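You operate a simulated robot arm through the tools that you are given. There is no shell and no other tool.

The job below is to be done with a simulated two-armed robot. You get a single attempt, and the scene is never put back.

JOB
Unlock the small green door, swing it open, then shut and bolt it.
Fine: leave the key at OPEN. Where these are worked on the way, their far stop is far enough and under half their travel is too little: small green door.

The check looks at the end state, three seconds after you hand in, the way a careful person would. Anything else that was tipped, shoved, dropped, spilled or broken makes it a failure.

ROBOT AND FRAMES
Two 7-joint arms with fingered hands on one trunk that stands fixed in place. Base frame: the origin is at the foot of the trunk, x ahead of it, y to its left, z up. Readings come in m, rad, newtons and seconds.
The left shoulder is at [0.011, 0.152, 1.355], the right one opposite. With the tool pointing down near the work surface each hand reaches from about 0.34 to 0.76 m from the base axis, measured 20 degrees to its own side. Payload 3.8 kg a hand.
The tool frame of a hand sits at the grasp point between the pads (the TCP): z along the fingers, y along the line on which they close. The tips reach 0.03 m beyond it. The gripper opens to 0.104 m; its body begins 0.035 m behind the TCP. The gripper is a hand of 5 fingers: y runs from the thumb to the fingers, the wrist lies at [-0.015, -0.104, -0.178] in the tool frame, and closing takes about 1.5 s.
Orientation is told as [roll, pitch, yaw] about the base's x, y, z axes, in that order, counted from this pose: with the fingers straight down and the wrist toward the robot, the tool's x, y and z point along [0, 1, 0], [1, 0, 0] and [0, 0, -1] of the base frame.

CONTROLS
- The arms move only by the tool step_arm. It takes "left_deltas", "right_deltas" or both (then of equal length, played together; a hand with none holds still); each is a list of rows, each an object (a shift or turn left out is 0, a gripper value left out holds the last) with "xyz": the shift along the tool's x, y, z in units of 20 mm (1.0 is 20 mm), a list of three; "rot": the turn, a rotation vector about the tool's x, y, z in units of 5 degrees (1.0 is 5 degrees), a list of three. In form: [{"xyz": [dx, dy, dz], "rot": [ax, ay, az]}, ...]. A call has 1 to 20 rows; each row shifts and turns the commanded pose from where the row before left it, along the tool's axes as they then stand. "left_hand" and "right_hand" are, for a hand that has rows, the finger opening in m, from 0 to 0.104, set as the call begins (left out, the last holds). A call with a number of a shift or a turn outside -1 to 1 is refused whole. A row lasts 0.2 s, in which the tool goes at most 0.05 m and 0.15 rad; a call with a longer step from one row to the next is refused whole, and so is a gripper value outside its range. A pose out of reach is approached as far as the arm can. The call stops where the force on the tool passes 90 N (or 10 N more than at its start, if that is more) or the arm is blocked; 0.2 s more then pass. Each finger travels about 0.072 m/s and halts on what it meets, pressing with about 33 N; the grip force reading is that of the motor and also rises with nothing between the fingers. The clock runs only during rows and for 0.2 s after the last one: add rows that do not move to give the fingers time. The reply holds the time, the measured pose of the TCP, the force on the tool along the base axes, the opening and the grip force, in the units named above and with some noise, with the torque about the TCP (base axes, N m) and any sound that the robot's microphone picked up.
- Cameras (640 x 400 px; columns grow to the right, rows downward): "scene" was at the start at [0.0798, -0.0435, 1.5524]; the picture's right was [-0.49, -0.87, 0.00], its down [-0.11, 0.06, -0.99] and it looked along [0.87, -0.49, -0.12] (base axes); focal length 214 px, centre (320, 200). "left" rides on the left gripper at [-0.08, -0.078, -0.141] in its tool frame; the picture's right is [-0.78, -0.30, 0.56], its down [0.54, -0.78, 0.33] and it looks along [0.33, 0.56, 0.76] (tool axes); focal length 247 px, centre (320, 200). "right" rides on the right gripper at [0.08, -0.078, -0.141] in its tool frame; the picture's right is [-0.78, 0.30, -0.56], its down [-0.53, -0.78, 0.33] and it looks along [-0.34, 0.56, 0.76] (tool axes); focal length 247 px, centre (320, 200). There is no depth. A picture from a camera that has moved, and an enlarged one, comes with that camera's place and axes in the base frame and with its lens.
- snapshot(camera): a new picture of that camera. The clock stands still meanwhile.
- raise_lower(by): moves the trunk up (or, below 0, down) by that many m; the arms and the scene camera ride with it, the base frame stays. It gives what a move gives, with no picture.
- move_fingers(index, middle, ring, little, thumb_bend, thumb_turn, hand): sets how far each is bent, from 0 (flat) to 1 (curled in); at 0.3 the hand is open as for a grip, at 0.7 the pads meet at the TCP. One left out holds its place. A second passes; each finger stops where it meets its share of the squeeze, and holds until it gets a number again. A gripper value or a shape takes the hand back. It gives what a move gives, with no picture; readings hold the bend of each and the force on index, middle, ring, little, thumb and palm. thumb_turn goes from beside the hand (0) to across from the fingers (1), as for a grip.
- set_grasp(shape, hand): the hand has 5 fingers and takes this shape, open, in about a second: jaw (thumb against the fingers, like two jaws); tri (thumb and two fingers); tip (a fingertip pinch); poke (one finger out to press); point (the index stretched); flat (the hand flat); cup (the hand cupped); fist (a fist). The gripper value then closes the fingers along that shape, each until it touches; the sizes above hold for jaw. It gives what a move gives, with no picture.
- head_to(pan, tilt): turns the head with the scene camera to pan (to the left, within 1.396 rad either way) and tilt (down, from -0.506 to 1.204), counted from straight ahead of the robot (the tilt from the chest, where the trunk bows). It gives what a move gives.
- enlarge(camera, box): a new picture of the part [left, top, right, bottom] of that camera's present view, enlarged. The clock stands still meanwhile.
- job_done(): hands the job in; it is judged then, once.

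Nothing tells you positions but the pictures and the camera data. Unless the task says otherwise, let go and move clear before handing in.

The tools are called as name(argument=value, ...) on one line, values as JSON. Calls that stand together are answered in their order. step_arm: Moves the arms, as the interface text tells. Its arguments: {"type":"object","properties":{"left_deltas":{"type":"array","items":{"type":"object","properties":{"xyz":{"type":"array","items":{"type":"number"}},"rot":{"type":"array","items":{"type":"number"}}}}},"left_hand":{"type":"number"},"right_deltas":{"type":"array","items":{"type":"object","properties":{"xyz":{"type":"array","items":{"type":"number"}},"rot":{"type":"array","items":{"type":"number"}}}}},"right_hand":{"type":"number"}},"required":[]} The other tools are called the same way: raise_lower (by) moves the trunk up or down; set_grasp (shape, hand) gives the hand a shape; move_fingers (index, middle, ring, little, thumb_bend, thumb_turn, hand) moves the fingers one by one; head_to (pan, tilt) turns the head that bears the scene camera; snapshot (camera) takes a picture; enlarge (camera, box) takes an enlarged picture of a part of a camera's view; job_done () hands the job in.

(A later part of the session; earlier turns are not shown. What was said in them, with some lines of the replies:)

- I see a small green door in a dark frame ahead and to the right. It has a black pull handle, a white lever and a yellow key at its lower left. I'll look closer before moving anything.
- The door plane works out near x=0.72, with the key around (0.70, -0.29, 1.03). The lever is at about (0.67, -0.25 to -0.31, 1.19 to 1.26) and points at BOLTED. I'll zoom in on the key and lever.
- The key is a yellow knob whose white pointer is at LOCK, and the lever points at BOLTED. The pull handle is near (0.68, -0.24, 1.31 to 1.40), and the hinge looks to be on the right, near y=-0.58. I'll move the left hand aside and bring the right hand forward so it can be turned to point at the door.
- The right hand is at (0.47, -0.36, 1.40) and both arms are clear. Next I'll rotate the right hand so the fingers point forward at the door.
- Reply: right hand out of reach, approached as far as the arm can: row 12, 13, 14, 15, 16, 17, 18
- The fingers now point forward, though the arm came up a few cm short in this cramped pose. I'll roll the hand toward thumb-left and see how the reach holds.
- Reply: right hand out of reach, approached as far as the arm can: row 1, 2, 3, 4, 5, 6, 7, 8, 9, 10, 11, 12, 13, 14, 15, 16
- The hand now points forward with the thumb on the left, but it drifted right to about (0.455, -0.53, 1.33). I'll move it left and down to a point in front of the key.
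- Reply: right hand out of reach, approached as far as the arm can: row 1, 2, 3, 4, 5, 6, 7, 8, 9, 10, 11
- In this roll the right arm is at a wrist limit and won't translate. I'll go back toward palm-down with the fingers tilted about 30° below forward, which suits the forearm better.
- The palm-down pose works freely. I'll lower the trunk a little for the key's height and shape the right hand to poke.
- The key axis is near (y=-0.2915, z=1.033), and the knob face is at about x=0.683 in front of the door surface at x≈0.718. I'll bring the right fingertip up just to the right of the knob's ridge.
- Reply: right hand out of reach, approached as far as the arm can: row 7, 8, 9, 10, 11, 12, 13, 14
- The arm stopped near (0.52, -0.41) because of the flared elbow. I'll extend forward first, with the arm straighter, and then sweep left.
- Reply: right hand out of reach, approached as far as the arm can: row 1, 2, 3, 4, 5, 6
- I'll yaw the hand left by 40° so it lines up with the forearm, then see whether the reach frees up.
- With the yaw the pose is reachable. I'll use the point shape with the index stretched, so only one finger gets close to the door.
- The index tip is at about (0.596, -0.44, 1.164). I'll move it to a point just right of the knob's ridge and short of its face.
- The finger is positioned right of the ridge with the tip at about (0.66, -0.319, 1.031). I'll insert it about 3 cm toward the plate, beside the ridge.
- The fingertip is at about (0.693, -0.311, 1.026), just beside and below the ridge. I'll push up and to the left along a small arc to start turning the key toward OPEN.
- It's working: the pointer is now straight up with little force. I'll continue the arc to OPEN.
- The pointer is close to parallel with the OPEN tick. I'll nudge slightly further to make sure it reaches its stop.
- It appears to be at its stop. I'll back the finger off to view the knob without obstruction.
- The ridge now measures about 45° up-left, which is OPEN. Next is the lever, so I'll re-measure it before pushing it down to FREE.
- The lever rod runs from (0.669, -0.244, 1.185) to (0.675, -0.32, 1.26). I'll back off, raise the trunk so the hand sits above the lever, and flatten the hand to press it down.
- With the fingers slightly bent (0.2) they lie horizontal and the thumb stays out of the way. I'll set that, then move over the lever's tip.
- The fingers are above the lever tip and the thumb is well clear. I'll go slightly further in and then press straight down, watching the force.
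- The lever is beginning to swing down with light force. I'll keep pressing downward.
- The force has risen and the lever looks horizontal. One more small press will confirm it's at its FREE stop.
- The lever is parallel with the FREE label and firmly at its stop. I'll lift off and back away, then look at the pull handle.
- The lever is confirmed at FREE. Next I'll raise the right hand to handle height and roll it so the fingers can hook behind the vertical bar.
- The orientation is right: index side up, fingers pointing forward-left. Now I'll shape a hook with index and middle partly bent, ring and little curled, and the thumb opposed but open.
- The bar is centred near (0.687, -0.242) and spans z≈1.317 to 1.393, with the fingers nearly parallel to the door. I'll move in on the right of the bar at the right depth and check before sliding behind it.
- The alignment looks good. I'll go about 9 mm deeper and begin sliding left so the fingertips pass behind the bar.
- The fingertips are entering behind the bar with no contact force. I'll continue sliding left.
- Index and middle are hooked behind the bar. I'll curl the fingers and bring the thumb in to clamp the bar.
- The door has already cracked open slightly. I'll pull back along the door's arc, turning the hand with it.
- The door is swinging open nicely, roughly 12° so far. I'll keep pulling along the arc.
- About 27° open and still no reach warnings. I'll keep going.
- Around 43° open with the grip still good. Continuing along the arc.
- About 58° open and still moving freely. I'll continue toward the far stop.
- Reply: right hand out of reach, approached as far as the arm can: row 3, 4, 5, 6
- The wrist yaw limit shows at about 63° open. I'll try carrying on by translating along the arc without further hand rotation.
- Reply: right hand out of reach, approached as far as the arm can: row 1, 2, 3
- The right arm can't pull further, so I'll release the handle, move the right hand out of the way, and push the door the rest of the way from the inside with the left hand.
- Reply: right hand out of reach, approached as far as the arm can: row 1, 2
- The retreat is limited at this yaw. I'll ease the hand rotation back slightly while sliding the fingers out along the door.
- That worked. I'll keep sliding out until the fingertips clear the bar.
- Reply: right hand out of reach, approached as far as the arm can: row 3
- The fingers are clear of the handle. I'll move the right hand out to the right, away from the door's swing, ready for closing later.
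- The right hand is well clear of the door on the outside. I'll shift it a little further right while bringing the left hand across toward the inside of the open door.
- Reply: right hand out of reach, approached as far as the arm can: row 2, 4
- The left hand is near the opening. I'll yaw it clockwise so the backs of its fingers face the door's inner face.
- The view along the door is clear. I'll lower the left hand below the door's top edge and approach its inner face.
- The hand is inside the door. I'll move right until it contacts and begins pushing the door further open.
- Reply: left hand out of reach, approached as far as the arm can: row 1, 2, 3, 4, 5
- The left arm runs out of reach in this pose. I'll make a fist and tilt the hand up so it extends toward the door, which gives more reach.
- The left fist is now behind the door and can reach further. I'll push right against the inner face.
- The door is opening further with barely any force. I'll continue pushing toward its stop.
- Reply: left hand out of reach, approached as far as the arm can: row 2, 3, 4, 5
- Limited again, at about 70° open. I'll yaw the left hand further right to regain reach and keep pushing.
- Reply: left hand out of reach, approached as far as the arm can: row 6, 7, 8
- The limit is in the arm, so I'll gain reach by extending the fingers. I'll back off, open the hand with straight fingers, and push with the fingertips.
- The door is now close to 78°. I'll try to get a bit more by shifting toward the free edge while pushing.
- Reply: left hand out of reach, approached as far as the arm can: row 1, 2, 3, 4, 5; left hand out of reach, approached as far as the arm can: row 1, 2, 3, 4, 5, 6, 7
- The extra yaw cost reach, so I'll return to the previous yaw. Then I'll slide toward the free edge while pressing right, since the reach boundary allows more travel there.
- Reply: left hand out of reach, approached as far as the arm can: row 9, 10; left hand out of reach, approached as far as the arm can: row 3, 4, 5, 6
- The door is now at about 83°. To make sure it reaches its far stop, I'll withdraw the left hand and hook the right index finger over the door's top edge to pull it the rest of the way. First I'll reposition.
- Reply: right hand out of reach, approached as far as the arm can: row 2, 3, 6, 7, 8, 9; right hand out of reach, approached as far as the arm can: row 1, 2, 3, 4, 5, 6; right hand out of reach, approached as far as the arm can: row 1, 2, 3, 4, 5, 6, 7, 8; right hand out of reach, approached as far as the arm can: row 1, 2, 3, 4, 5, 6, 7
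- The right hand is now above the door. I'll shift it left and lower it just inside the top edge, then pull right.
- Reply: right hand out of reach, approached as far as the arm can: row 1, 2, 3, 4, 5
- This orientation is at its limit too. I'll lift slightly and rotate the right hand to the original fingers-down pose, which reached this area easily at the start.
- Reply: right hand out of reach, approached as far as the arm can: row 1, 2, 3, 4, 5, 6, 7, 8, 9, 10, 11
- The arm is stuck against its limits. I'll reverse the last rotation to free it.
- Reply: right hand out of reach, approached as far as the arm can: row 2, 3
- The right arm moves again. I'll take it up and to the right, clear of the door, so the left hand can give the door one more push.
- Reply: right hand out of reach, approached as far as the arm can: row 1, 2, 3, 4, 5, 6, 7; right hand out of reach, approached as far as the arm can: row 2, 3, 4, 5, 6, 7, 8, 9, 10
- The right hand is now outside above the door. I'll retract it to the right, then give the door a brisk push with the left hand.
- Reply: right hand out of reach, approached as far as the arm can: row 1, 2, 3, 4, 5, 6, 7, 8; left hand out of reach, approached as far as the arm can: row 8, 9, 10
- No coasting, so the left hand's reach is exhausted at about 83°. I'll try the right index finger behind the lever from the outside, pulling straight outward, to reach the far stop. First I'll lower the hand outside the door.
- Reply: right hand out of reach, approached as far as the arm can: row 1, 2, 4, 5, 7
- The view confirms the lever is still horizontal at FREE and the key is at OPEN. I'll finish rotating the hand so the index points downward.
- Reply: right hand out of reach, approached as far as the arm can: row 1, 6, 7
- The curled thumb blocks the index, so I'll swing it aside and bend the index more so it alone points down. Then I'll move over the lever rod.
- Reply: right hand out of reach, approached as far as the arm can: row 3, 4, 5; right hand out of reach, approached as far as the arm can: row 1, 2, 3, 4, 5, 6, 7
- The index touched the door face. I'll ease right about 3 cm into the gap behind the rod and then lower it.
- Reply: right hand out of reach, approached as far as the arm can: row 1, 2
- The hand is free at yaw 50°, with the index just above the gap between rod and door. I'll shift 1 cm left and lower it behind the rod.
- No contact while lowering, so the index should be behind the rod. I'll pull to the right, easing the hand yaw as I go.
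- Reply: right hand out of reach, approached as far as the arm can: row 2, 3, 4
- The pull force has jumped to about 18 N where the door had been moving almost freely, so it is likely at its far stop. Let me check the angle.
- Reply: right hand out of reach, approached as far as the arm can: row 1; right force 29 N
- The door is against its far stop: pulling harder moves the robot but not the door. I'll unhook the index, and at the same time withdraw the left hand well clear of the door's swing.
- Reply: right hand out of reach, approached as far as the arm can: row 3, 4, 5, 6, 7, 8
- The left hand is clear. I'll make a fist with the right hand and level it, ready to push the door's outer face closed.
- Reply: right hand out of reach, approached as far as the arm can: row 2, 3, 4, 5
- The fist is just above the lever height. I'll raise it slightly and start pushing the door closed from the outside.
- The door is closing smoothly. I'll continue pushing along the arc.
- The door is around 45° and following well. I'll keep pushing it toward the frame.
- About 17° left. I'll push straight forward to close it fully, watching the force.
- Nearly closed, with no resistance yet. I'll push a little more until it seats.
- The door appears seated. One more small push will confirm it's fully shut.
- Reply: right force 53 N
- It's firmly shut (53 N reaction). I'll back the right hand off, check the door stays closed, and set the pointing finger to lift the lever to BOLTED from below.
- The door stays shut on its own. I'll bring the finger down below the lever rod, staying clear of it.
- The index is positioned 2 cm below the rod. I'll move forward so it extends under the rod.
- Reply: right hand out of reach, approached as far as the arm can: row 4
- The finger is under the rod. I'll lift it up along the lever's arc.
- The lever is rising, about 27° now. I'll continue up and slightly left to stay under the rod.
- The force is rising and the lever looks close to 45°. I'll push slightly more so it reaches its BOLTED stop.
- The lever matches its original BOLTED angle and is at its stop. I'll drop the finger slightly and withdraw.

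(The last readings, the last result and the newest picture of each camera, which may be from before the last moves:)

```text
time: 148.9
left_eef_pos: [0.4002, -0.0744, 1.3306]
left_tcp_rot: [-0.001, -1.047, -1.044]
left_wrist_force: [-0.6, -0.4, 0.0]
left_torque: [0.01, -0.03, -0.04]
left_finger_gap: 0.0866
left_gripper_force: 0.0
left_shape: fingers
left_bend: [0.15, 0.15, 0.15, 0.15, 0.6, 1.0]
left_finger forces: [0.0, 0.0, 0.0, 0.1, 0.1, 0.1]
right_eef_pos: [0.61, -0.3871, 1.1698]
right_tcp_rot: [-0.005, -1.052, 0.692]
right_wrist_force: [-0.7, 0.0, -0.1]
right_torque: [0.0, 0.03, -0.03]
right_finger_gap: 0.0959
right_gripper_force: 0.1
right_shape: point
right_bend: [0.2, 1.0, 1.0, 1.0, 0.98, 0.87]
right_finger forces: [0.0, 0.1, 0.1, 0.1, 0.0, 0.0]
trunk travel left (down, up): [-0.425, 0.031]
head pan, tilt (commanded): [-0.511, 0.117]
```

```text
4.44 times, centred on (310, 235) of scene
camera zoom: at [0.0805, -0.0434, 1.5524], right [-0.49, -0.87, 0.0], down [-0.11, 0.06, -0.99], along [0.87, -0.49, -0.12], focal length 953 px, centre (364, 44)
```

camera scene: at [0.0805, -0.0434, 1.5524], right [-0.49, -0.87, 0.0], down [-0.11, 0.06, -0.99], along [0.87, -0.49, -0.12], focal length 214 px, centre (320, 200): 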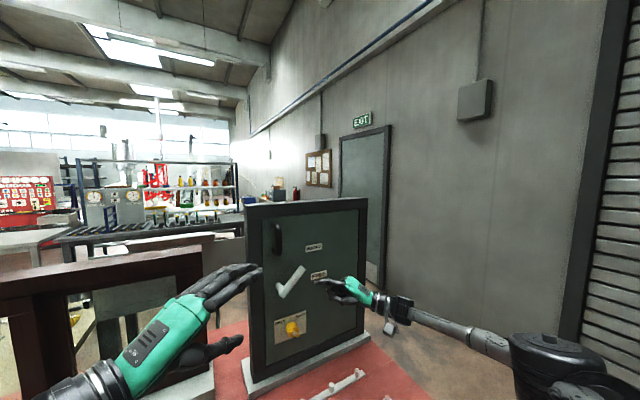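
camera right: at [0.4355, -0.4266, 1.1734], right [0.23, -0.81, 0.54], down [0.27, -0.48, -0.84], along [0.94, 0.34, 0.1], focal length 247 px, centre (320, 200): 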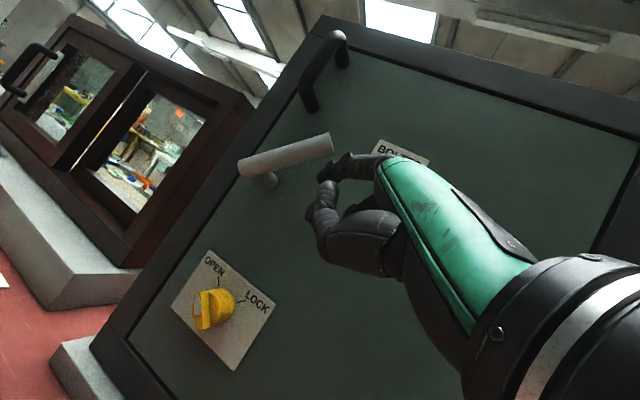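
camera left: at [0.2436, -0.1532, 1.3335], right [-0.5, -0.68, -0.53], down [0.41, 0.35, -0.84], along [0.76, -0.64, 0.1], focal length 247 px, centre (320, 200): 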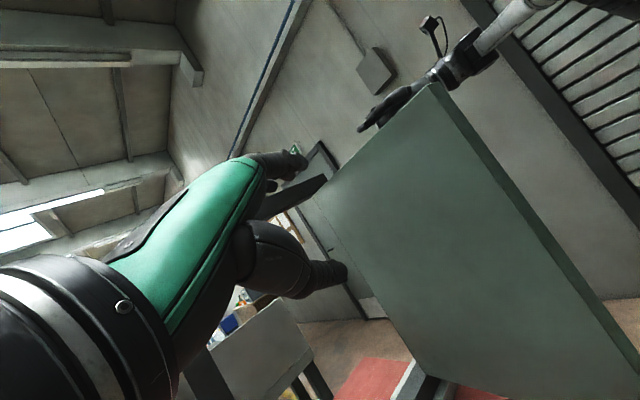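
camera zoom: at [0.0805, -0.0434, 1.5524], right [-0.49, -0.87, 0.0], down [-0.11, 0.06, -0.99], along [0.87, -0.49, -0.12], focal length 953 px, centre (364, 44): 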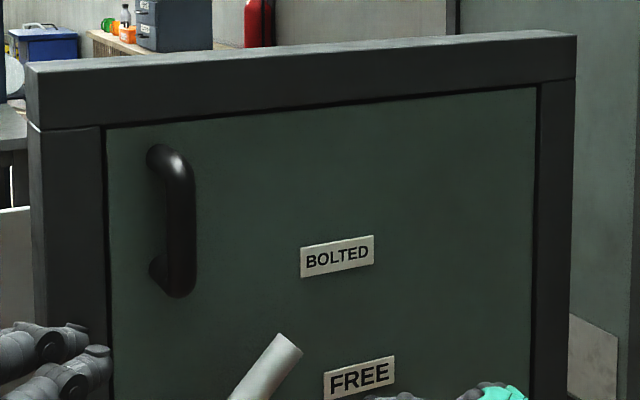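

The door is flush, the lever is at BOLTED, and the key points to OPEN. I'll move both hands clear and look over the workspace.

step_arm(right_deltas=[{"xyz": [-0.3, -0.25, -0.9]}, {"xyz": [-0.3, -0.25, -0.9]}, {"xyz": [-0.3, -0.25, -0.9]}, {"xyz": [-0.3, -0.25, -0.9]}, {"xyz": [-0.3, -0.25, -0.9]}, {"xyz": [-0.3, -0.25, -0.9]}, {"xyz": [0, 0, 0]}, {"xyz": [0, 0, 0]}], left_deltas=[{"xyz": [0.5, -0.433, -0.75]}, {"xyz": [0.5, -0.433, -0.75]}, {"xyz": [0.5, -0.433, -0.75]}, {"xyz": [0.5, -0.433, -0.75]}, {"xyz": [0.5, -0.433, -0.75]}, {"xyz": [0.5, -0.433, -0.75]}, {"xyz": [0.5, -0.433, -0.75]}, {"xyz": [0.5, -0.433, -0.75]}])

head_to(pan=-0.4, tilt=0.5)

snapshot(camera="scene")

```text
time: 150.7
left_eef_pos: [0.3995, 0.0864, 1.3297]
left_tcp_rot: [-0.003, -1.049, -1.043]
left_wrist_force: [-0.4, -0.2, 0.1]
left_torque: [0.0, 0.0, -0.01]
left_finger_gap: 0.0864
left_gripper_force: 0.1
left_shape: fingers
left_bend: [0.15, 0.15, 0.15, 0.15, 0.6, 1.0]
left_finger forces: [0.0, 0.0, 0.0, 0.1, 0.0, 0.0]
right_eef_pos: [0.5494, -0.4827, 1.195]
right_tcp_rot: [-0.007, -1.05, 0.693]
right_wrist_force: [0.5, -0.4, -0.7]
right_torque: [-0.03, 0.03, 0.02]
right_finger_gap: 0.096
right_gripper_force: 0.0
right_shape: point
right_bend: [0.2, 1.0, 1.0, 1.0, 0.98, 0.87]
right_finger forces: [0.0, 0.0, 0.1, 0.0, 0.1, 0.0]
trunk travel left (down, up): [-0.425, 0.031]
head pan, tilt (commanded): [-0.511, 0.117]
```

```text
time: 151.6
left_eef_pos: [0.3993, 0.0856, 1.3295]
left_tcp_rot: [-0.002, -1.047, -1.045]
left_wrist_force: [-0.1, -0.4, 0.4]
left_torque: [0.01, -0.03, 0.0]
left_finger_gap: 0.0864
left_gripper_force: 0.1
left_shape: fingers
left_bend: [0.15, 0.15, 0.15, 0.15, 0.6, 1.0]
left_finger forces: [0.0, 0.0, 0.0, 0.0, 0.0, 0.0]
right_eef_pos: [0.5501, -0.4842, 1.1945]
right_tcp_rot: [-0.006, -1.052, 0.691]
right_wrist_force: [0.1, 0.3, -0.8]
right_torque: [0.01, 0.07, -0.02]
right_finger_gap: 0.0959
right_gripper_force: 0.0
right_shape: point
right_bend: [0.2, 1.0, 1.0, 1.0, 0.98, 0.87]
right_finger forces: [0.0, 0.0, 0.0, 0.0, 0.1, 0.0]
trunk travel left (down, up): [-0.425, 0.031]
head pan, tilt (commanded): [-0.4, 0.499]
```

```text
taken
camera scene: at [0.0831, -0.0337, 1.517], right [-0.39, -0.92, 0.0], down [-0.44, 0.19, -0.88], along [0.81, -0.34, -0.48], focal length 214 px, centre (320, 200)
```

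scene: 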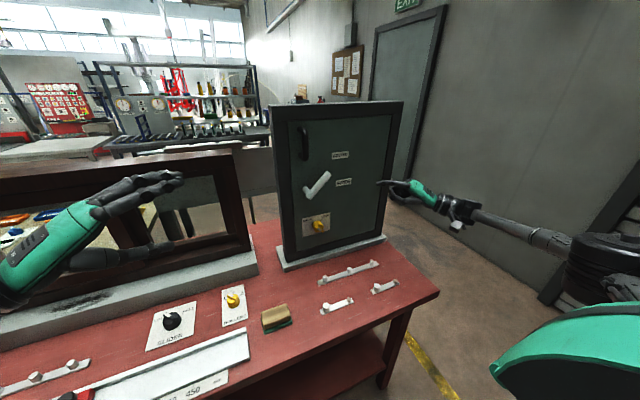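

enlarge(camera="scene", box=[270, 100, 410, 270])

enlarge(camera="scene", box=[295, 165, 355, 240])

enlarge(camera="scene", box=[120, 250, 440, 400])

```text
2.35 times, centred on (340, 185) of scene
camera zoom: at [0.0831, -0.0337, 1.517], right [-0.39, -0.92, 0.0], down [-0.44, 0.19, -0.88], along [0.81, -0.34, -0.48], focal length 505 px, centre (273, 235)
```

zoom: 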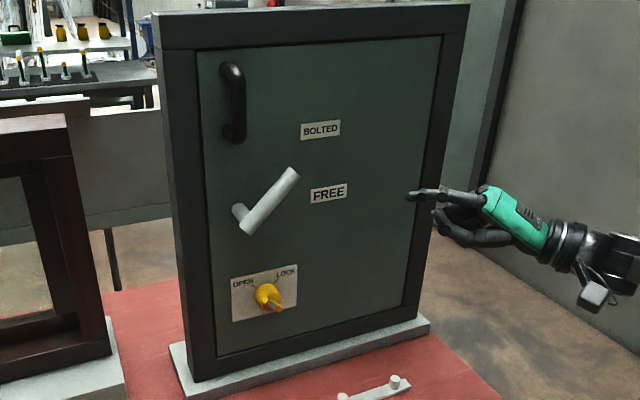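

```text
5.33 times, centred on (325, 202) of scene
camera zoom: at [0.0831, -0.0337, 1.517], right [-0.39, -0.92, 0.0], down [-0.44, 0.19, -0.88], along [0.81, -0.34, -0.48], focal length 1144 px, centre (293, 187)
```

zoom: 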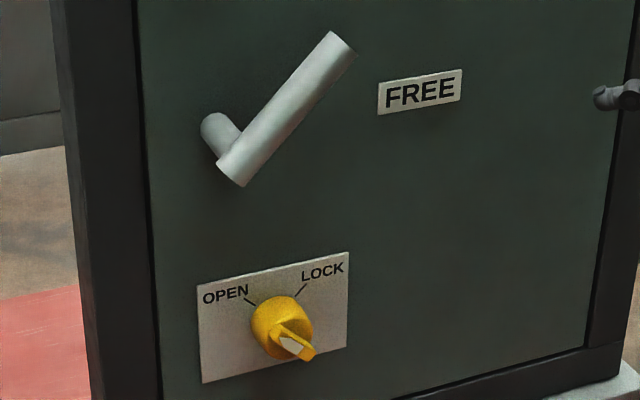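

```text
2.00 times, centred on (280, 325) of scene
camera zoom: at [0.0831, -0.0337, 1.517], right [-0.39, -0.92, 0.0], down [-0.44, 0.19, -0.88], along [0.81, -0.34, -0.48], focal length 429 px, centre (400, -50)
```

zoom: 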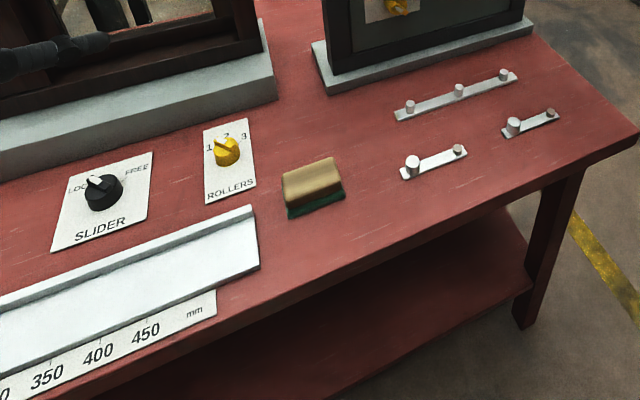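

The end state checks out:
- The door is flush in its frame.
- The lever is at BOLTED.
- The key points to OPEN.
- The items on the bench look undisturbed, and both hands are clear.

I'm handing in.

job_done()

```text
The job is handed in.
```

I unlocked the small green door, opened it to its far stop, shut it again and bolted it, then handed the job in.

- **Key:** I turned it to OPEN with one finger and left it there. The pointer lined up with the OPEN mark at the end.
- **Opening:** the right hand pulled the handle to about 63°. The left hand then pushed from inside to about 83°, and the right index finger, hooked behind the lever, pulled it the rest of the way. It reached a firm stop, where pulling harder moved the robot and not the door.
- **Shutting and bolting:** I pushed the door closed until it pushed back hard (53 N), then lifted the lever to BOLTED until it stopped. I didn't pull on the handle afterwards to test the bolt; the lever matches its original BOLTED angle and the door sits flush.
- **Surroundings:** the items on the bench looked undisturbed in the last pictures, and both hands were clear before I handed in.
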